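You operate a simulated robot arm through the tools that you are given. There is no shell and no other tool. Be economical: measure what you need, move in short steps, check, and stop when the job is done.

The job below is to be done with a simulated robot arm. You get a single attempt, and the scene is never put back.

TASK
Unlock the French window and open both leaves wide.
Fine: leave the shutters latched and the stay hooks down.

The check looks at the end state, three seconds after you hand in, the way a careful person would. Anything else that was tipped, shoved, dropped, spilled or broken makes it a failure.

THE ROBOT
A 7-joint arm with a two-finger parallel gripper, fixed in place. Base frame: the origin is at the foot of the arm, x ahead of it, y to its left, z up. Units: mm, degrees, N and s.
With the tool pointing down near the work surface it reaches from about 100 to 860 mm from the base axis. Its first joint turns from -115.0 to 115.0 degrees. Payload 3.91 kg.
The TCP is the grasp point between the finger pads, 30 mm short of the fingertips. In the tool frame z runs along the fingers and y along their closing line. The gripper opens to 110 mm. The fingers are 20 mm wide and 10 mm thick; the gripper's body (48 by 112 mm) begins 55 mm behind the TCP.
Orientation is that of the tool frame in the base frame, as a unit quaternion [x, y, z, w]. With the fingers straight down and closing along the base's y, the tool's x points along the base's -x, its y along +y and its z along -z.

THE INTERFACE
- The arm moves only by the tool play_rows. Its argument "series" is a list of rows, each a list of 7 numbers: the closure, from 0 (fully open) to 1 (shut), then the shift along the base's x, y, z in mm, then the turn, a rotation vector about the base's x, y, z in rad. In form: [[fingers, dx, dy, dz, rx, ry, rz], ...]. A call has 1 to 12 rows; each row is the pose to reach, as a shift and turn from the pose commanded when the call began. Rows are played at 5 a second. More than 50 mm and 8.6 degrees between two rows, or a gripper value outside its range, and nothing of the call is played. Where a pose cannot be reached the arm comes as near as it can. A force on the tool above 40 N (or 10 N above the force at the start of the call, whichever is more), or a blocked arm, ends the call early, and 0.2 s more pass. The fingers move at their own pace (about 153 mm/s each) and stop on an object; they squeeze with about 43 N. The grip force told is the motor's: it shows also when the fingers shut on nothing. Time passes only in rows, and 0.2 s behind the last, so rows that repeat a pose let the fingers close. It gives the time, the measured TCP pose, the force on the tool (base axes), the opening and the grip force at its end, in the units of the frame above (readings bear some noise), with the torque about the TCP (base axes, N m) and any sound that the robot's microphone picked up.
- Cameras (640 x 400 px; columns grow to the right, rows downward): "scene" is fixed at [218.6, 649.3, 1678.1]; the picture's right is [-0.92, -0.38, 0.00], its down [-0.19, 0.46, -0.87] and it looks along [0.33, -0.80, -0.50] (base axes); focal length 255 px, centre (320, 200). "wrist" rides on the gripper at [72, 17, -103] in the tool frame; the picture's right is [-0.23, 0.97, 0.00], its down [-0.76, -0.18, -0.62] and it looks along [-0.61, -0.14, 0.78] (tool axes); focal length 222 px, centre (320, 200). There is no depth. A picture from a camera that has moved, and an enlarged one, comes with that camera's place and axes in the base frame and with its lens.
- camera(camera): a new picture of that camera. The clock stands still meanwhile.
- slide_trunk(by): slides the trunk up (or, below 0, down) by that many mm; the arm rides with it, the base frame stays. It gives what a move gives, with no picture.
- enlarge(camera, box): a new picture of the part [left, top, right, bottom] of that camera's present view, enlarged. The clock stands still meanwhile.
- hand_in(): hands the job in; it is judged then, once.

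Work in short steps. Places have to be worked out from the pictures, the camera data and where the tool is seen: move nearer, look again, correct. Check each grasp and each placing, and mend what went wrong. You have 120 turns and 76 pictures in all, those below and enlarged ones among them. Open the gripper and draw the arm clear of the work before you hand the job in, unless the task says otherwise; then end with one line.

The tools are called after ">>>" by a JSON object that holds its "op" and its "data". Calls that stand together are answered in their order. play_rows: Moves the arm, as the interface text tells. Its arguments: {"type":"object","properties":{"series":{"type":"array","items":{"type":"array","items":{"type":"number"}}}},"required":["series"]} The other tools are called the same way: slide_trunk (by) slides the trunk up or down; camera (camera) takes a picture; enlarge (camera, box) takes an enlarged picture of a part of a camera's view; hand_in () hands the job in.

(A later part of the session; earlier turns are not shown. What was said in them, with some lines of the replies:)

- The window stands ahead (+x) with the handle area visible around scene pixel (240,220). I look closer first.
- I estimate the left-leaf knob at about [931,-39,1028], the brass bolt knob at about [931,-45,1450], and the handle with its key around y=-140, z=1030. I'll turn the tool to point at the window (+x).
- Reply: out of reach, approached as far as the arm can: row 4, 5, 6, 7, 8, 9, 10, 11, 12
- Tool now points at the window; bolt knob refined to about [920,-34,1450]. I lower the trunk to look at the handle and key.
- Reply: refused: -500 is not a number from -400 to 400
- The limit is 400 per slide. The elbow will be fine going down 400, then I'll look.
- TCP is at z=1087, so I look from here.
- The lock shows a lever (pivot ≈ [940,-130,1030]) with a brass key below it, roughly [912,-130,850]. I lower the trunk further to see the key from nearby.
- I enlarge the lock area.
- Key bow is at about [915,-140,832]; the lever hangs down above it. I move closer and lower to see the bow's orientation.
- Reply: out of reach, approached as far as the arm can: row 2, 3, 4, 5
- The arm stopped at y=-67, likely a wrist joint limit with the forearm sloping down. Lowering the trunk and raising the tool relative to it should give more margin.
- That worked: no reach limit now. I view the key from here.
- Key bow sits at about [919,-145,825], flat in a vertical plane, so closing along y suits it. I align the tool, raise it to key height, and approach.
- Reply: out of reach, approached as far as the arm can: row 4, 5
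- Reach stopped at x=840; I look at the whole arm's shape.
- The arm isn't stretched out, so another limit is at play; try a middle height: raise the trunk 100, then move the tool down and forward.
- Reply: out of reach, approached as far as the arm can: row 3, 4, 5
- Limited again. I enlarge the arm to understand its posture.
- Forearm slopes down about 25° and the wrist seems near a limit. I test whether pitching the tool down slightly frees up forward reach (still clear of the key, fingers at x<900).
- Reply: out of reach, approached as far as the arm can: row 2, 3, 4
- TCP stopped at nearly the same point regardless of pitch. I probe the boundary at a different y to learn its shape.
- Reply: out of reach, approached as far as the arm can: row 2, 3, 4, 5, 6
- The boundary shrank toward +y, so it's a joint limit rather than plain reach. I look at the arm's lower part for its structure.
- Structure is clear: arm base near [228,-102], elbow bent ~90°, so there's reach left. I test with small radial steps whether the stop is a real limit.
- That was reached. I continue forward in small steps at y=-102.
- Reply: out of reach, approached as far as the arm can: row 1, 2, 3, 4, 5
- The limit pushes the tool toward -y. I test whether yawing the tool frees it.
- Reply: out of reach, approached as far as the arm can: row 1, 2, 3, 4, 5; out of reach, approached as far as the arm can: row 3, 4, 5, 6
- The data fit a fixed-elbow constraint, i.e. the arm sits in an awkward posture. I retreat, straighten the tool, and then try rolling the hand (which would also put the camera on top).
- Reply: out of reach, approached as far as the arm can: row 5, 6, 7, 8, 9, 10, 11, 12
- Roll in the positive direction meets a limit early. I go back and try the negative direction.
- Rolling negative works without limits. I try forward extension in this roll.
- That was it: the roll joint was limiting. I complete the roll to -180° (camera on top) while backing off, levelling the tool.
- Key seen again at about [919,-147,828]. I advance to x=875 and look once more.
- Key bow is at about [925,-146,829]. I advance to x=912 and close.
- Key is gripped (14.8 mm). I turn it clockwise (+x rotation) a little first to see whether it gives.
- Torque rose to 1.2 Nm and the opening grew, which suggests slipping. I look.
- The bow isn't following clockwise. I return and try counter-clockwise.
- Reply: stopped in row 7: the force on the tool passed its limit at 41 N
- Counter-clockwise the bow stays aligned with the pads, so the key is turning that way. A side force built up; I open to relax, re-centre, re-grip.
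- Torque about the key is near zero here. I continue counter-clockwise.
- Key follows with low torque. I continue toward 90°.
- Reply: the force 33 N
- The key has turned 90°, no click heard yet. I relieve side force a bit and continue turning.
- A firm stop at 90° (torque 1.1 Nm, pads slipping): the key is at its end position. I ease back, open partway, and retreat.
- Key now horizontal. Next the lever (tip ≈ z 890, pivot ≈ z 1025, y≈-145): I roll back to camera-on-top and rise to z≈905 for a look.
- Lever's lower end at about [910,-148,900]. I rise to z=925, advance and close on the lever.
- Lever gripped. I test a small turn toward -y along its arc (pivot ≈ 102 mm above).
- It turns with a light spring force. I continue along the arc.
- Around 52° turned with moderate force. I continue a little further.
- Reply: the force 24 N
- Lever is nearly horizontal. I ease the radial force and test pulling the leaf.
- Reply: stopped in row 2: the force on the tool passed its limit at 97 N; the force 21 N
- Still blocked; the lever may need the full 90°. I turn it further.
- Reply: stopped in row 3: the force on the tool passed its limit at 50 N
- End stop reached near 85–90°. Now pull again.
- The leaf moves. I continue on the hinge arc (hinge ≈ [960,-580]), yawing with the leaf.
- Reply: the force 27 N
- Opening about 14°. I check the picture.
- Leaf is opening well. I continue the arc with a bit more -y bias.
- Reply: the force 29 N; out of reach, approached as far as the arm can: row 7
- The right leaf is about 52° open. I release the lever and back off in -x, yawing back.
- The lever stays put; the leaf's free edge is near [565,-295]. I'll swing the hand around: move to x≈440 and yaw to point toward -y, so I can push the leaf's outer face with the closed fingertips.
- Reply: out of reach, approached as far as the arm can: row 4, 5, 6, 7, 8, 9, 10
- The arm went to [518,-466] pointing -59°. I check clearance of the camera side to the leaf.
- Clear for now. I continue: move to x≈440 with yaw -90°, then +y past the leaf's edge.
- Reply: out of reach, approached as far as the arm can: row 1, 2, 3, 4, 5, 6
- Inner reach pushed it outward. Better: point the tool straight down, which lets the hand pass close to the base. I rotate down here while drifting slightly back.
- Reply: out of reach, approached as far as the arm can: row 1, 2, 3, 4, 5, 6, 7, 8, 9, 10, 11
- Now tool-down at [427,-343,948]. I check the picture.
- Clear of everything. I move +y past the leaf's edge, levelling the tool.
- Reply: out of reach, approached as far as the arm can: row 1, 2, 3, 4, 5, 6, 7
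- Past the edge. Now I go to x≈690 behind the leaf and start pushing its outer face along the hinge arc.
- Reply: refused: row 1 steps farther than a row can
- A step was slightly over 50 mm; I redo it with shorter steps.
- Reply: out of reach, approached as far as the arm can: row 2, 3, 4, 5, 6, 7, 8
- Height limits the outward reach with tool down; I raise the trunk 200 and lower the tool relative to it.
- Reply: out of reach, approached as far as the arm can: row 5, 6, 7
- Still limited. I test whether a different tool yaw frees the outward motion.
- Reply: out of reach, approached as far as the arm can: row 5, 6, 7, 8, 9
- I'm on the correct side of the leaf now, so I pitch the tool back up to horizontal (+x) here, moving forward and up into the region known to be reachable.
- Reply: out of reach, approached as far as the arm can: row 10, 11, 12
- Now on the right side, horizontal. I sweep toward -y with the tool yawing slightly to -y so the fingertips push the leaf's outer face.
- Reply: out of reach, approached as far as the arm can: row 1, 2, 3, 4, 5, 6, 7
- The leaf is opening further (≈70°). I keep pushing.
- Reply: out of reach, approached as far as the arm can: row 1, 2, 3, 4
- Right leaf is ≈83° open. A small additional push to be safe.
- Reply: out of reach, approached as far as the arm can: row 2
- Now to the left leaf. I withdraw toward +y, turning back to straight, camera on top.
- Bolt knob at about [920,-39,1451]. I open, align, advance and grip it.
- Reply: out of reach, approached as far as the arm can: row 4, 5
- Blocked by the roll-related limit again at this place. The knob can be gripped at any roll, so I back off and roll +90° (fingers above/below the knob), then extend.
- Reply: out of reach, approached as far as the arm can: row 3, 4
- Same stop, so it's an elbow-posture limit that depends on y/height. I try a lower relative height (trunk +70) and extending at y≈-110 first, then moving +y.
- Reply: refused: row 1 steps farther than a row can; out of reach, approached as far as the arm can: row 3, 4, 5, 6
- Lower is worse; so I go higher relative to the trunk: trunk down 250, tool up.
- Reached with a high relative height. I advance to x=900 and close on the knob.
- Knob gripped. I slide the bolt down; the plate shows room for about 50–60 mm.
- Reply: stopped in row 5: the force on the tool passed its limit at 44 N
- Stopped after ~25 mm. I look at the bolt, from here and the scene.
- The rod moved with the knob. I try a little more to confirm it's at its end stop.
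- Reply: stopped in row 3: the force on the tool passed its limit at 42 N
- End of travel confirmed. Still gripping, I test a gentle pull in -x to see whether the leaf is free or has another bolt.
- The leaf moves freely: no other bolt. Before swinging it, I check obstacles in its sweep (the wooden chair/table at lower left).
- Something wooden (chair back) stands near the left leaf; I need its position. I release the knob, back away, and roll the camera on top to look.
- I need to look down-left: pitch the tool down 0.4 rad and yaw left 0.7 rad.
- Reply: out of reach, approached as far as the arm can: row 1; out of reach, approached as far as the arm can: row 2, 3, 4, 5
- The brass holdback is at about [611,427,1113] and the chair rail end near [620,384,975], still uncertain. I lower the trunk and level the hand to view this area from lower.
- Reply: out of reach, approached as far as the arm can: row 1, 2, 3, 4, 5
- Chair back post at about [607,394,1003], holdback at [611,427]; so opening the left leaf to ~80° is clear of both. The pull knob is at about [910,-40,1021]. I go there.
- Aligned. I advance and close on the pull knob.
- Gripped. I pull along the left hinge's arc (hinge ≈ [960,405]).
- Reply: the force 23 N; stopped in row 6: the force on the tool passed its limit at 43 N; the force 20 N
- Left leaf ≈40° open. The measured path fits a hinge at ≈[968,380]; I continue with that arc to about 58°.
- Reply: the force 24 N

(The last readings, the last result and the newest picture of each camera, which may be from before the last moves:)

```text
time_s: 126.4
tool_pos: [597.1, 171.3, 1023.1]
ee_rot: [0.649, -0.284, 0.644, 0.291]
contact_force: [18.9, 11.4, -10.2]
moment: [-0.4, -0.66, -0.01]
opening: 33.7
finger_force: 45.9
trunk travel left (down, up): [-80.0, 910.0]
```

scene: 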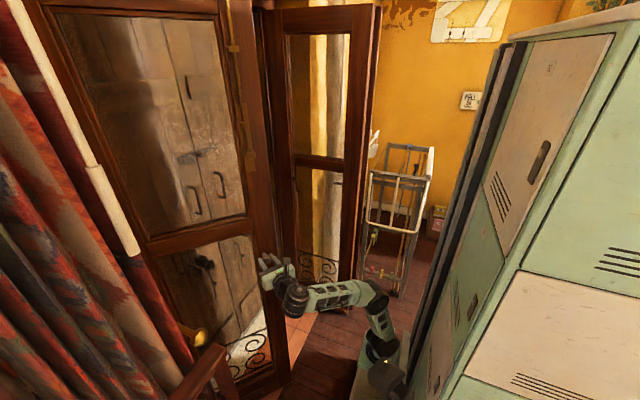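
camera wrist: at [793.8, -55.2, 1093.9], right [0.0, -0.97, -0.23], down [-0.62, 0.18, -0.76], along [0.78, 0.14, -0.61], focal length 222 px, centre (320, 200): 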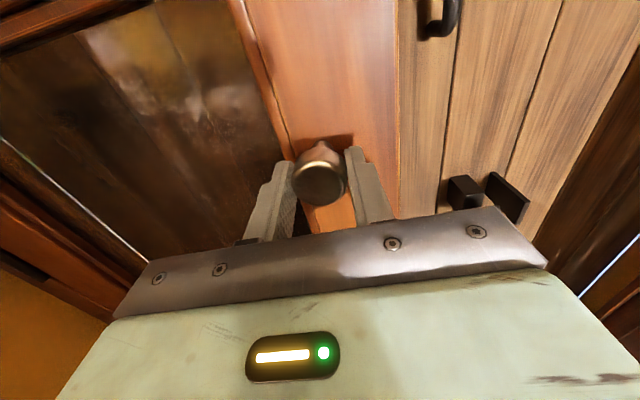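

Left leaf ≈54° open. Now I release, back straight off along the tool axis, then go up with the trunk for the same tool-down trick to get round the leaf's edge.

>>> {"op": "play_rows", "data": {"series": [[0.4, 0, 0, 0, 0, 0, 0], [0.4, 0, 0, 0, 0, 0, 0], [0.4, -20, 22, 0, 0, 0, 0], [0.4, -40, 44, 0, 0, 0, 0], [0.4, -62, 60, 0, 0, 0, 0], [0.4, -90, 60, 0, 0, 0, 0]]}}

>>> {"op": "slide_trunk", "data": {"by": 200}}

>>> {"op": "camera", "data": {"camera": "scene"}}

```text
time_s: 127.8
tool_pos: [511.6, 222.0, 1007.6]
ee_rot: [0.648, -0.286, 0.644, 0.29]
contact_force: [0.1, 0.0, -0.3]
moment: [0.01, -0.06, 0.01]
opening: 65.9
finger_force: 0.0
out of reach, approached as far as the arm can: row 3, 4, 5, 6
trunk travel left (down, up): [-80.0, 910.0]
```

```text
time_s: 130.0
tool_pos: [511.2, 220.6, 1207.2]
ee_rot: [0.648, -0.286, 0.644, 0.29]
contact_force: [-0.2, 0.4, 0.8]
moment: [-0.03, -0.01, 0.01]
opening: 66.0
finger_force: 0.1
trunk travel left (down, up): [-280.0, 710.0]
```

```text
14 pictures are left
```

scene: 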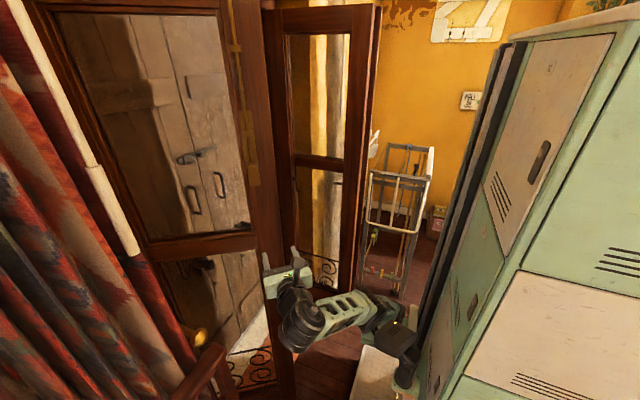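

I pitch the tool down, drifting to smaller x.

>>> {"op": "play_rows", "data": {"series": [[1, -6, 0, -8, 0.1036, 0.0938, 0], [1, -12, 0, -16, 0.2072, 0.1876, 0], [1, -18, 0, -24, 0.3108, 0.2814, 0], [1, -24, 0, -32, 0.4144, 0.3752, 0], [1, -30, 0, -40, 0.518, 0.469, 0], [1, -36, 0, -48, 0.6216, 0.5628, 0], [1, -42, 0, -56, 0.7252, 0.6566, 0], [1, -48, 0, -64, 0.8288, 0.7504, 0], [1, -54, 0, -72, 0.9324, 0.8442, 0], [1, -60, 0, -80, 1.036, 0.938, 0], [1, -60, 0, -80, 1.1396, 1.0318, 0]]}}

>>> {"op": "camera", "data": {"camera": "scene"}}

```text
time_s: 132.6
tool_pos: [474.5, 135.1, 1056.5]
ee_rot: [0.869, -0.494, 0.037, 0.007]
contact_force: [-0.2, -0.6, 1.1]
moment: [-0.01, -0.01, 0.06]
opening: 0.0
finger_force: 37.9
out of reach, approached as far as the arm can: row 1, 2, 3, 4, 5, 6, 7, 8, 9, 10, 11
trunk travel left (down, up): [-280.0, 710.0]
stopped in row 11: the arm was blocked; the commanded pose is now the measured one
```

```text
13 pictures are left
```

scene: 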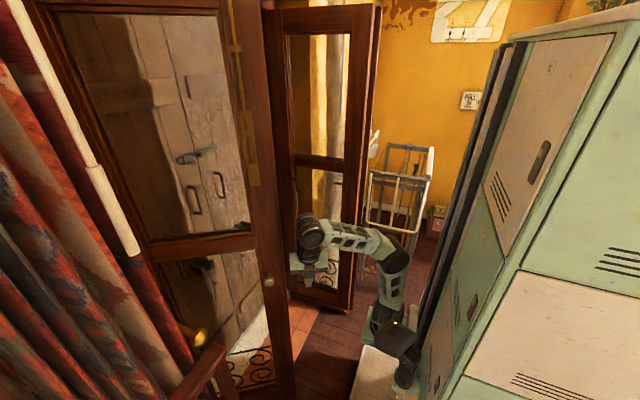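

Tool is nearly down at [474,135]. I move -y past the leaf's free edge.

>>> {"op": "play_rows", "data": {"series": [[1, -15, -20, 0, 0, 0, 0], [1, -20, -55, 0, 0, 0, 0], [1, -15, -95, 0, 0, 0, 0], [1, -5, -135, 0, 0, 0, 0], [1, 10, -165, 0, 0, 0, 0], [1, 40, -190, 0, 0, 0, 0]]}}

```text
time_s: 134.0
tool_pos: [514.2, -54.9, 1057.7]
ee_rot: [0.869, -0.493, 0.036, 0.009]
contact_force: [-0.2, 0.4, -0.4]
moment: [0.03, -0.01, 0.04]
opening: 0.1
finger_force: 37.6
trunk travel left (down, up): [-280.0, 710.0]
```

Past the edge. Now pitch up to horizontal (+x), moving forward.

>>> {"op": "play_rows", "data": {"series": [[1, 16, -2, 6, 0, -0.14, 0], [1, 32, -4, 12, 0, -0.28, 0], [1, 48, -6, 18, 0, -0.42, 0], [1, 64, -8, 24, 0, -0.56, 0], [1, 80, -10, 30, 0, -0.7, 0], [1, 96, -12, 36, 0, -0.84, 0], [1, 112, -14, 42, 0, -0.98, 0], [1, 128, -16, 48, 0, -1.12, 0], [1, 144, -18, 54, 0, -1.26, 0], [1, 160, -20, 60, 0, -1.4, 0], [1, 170, -20, 60, 0, -1.5, 0]]}}

>>> {"op": "camera", "data": {"camera": "scene"}}

```text
time_s: 136.4
tool_pos: [678.8, -80.3, 1119.5]
ee_rot: [0.611, -0.363, 0.613, -0.345]
contact_force: [0.4, 0.3, 0.2]
moment: [0.0, -0.01, -0.01]
opening: 0.0
finger_force: 37.9
out of reach, approached as far as the arm can: row 8, 9
trunk travel left (down, up): [-280.0, 710.0]
```

```text
12 pictures are left
```

scene: 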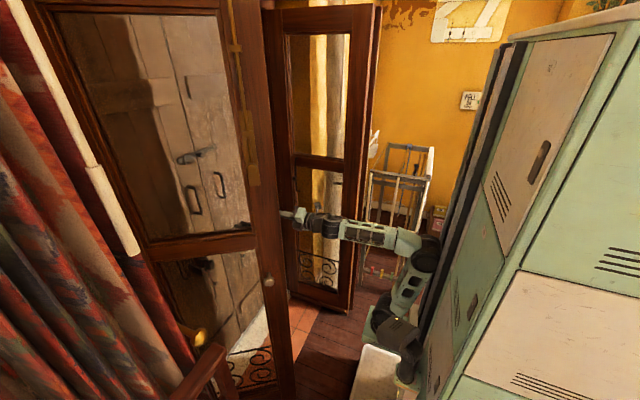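

Now I sweep +y with the tool yawing left so the fingertips push the left leaf's outer face.

>>> {"op": "play_rows", "data": {"series": [[1, 0, 35, 0, 0, 0, 0.1], [1, 0, 70, 0, 0, 0, 0.2], [1, 0, 105, 0, 0, 0, 0.3], [1, 0, 140, 0, 0, 0, 0.4], [1, -5, 175, 0, 0, 0, 0.5], [1, -10, 210, 0, 0, 0, 0.55], [1, -15, 240, 0, 0, 0, 0.6]]}}

>>> {"op": "camera", "data": {"camera": "scene"}}

```text
time_s: 138.0
tool_pos: [669.1, 167.9, 1119.6]
ee_rot: [0.692, -0.171, 0.493, -0.499]
contact_force: [0.1, -0.9, -0.2]
moment: [0.01, 0.02, 0.02]
opening: 0.0
finger_force: 37.8
trunk travel left (down, up): [-280.0, 710.0]
```

```text
11 pictures are left
```

scene: 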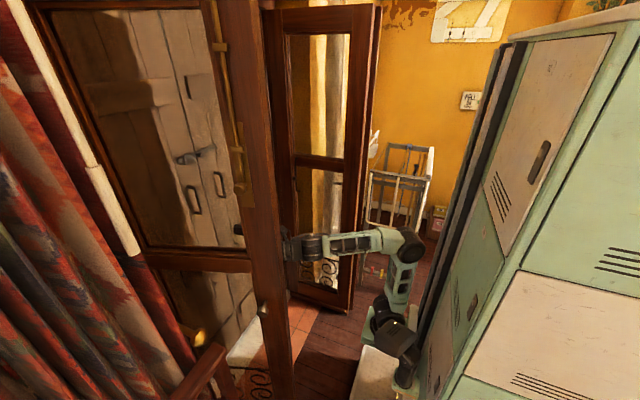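

Works. I keep pushing toward about 78–80°.

>>> {"op": "play_rows", "data": {"series": [[1, -3, 25, 0, 0, 0, 0], [1, -6, 50, 0, 0, 0, 0], [1, -10, 75, 0, 0, 0, 0], [1, -14, 100, 0, 0, 0, 0]]}}

>>> {"op": "camera", "data": {"camera": "scene"}}

```text
time_s: 139.0
tool_pos: [657.0, 264.1, 1116.9]
ee_rot: [0.691, -0.173, 0.495, -0.498]
contact_force: [1.2, -1.3, 0.3]
moment: [-0.01, 0.02, 0.18]
opening: 0.1
finger_force: 37.7
trunk travel left (down, up): [-280.0, 710.0]
```

```text
10 pictures are left
```

scene: 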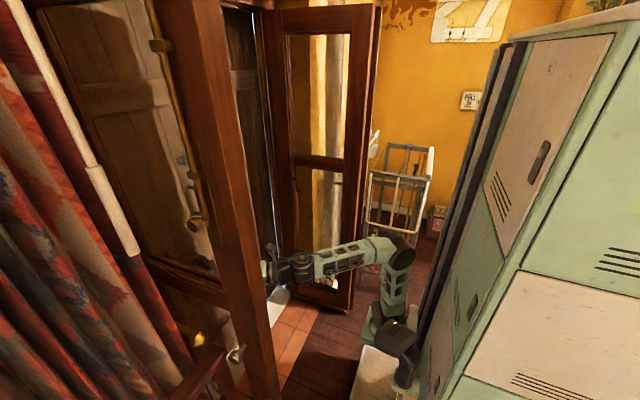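

Left leaf is now about 80° open. I check the gap to the chair and holdback closely.

>>> {"op": "enlarge", "data": {"camera": "scene", "box": [160, 290, 300, 400]}}

```text
3.64 times, centred on (230, 345) of scene
camera zoom: at [218.6, 649.3, 1678.1], right [-0.92, -0.38, 0.0], down [-0.19, 0.46, -0.87], along [0.33, -0.8, -0.5], focal length 928 px, centre (647, -327)
```

zoom: 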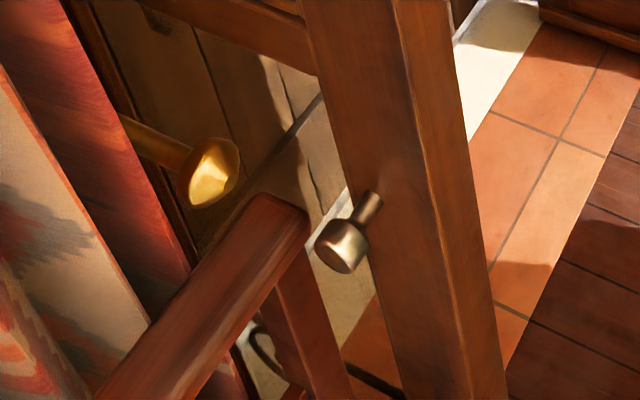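

No contact with the chair. I withdraw the hand -y, between the open leaves, and straighten it.

>>> {"op": "play_rows", "data": {"series": [[1, 0, -40, 0, 0, 0, 0], [1, 0, -80, 0, 0, 0, 0], [1, 0, -120, 0, 0, 0, -0.1], [1, 5, -160, 0, 0, 0, -0.2], [1, 5, -200, 0, 0, 0, -0.3], [1, 10, -240, 0, 0, 0, -0.4], [1, 10, -280, 0, 0, 0, -0.5], [1, 10, -320, 0, 0, 0, -0.6], [1, -10, -350, 0, 0, 0, -0.6], [0, -40, -365, 0, 0, 0, -0.6], [0, -60, -365, 0, 0, 0, -0.6]]}}

>>> {"op": "camera", "data": {"camera": "scene"}}

>>> {"op": "camera", "data": {"camera": "wrist"}}

```text
time_s: 141.4
tool_pos: [623.2, -92.8, 1118.1]
ee_rot: [0.611, -0.367, 0.619, -0.33]
contact_force: [0.1, 0.1, 0.0]
moment: [-0.02, -0.01, 0.0]
opening: 110.0
finger_force: 0.0
out of reach, approached as far as the arm can: row 10, 11
trunk travel left (down, up): [-280.0, 710.0]
```

```text
8 pictures are left
```

scene: 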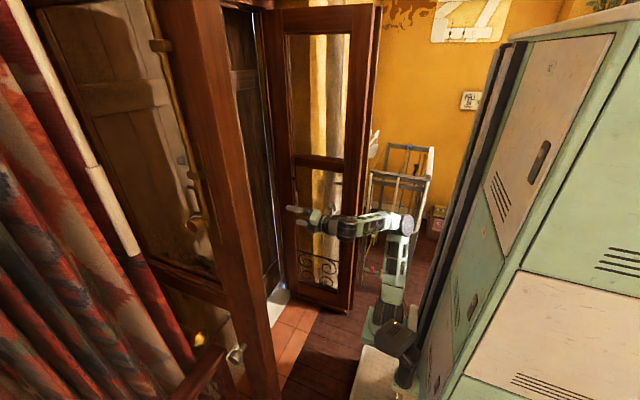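

```text
7 pictures are left
camera wrist: at [517.4, -157.8, 1142.4], right [-0.03, -0.3, -0.95], down [-0.59, 0.78, -0.23], along [0.81, 0.55, -0.2], focal length 222 px, centre (320, 200)
```

wrist: 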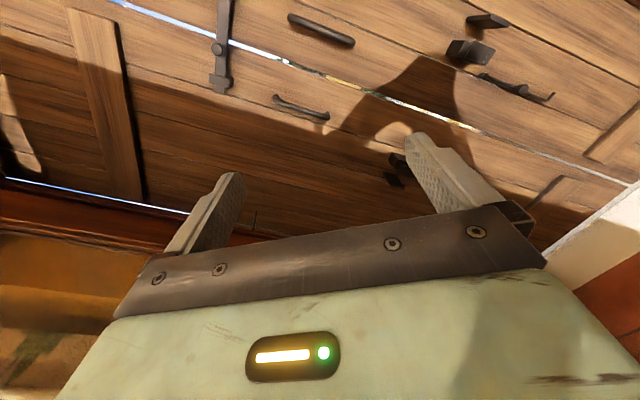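

Both leaves are wide open and shutters untouched. I draw the hand back toward the base by pitching it down.

>>> {"op": "play_rows", "data": {"series": [[0, -10, 0, 0, 0, 0.14, 0], [0, -20, 0, 0, 0, 0.28, 0], [0, -35, 0, -5, 0, 0.42, 0], [0, -50, 5, -10, 0, 0.56, 0], [0, -65, 5, -15, 0, 0.7, 0], [0, -80, 10, -20, 0, 0.84, 0], [0, -95, 10, -30, 0, 0.98, 0], [0, -105, 15, -40, 0, 1.12, 0], [0, -110, 15, -50, 0, 1.26, 0], [0, -120, 20, -60, 0, 1.4, 0]]}}

>>> {"op": "camera", "data": {"camera": "scene"}}

```text
time_s: 143.6
tool_pos: [503.2, -70.7, 1055.8]
ee_rot: [0.866, -0.494, 0.078, -0.017]
contact_force: [0.0, 0.0, 0.0]
moment: [0.01, -0.04, -0.04]
opening: 109.9
finger_force: 0.1
out of reach, approached as far as the arm can: row 1, 2, 3, 4, 5, 6
trunk travel left (down, up): [-280.0, 710.0]
```

```text
6 pictures are left
```

scene: 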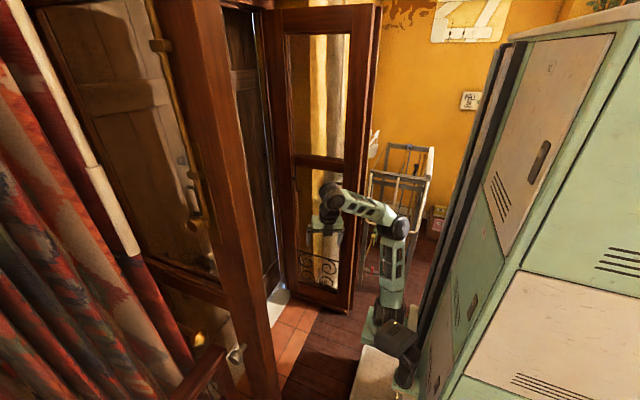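

Both leaves stand open and steady, the gripper is open and clear, and nothing else has moved. I hand in.

>>> {"op": "hand_in", "data": {}}

```text
The job is handed in.
```

The French window is unlocked and both leaves are open: the right at about 85° and the left at about 80°. I stopped the left leaf there to keep clear of the chair and the curtain holdback. I did not touch the shutters or stay hooks, and I saw nothing else shoved or tipped.
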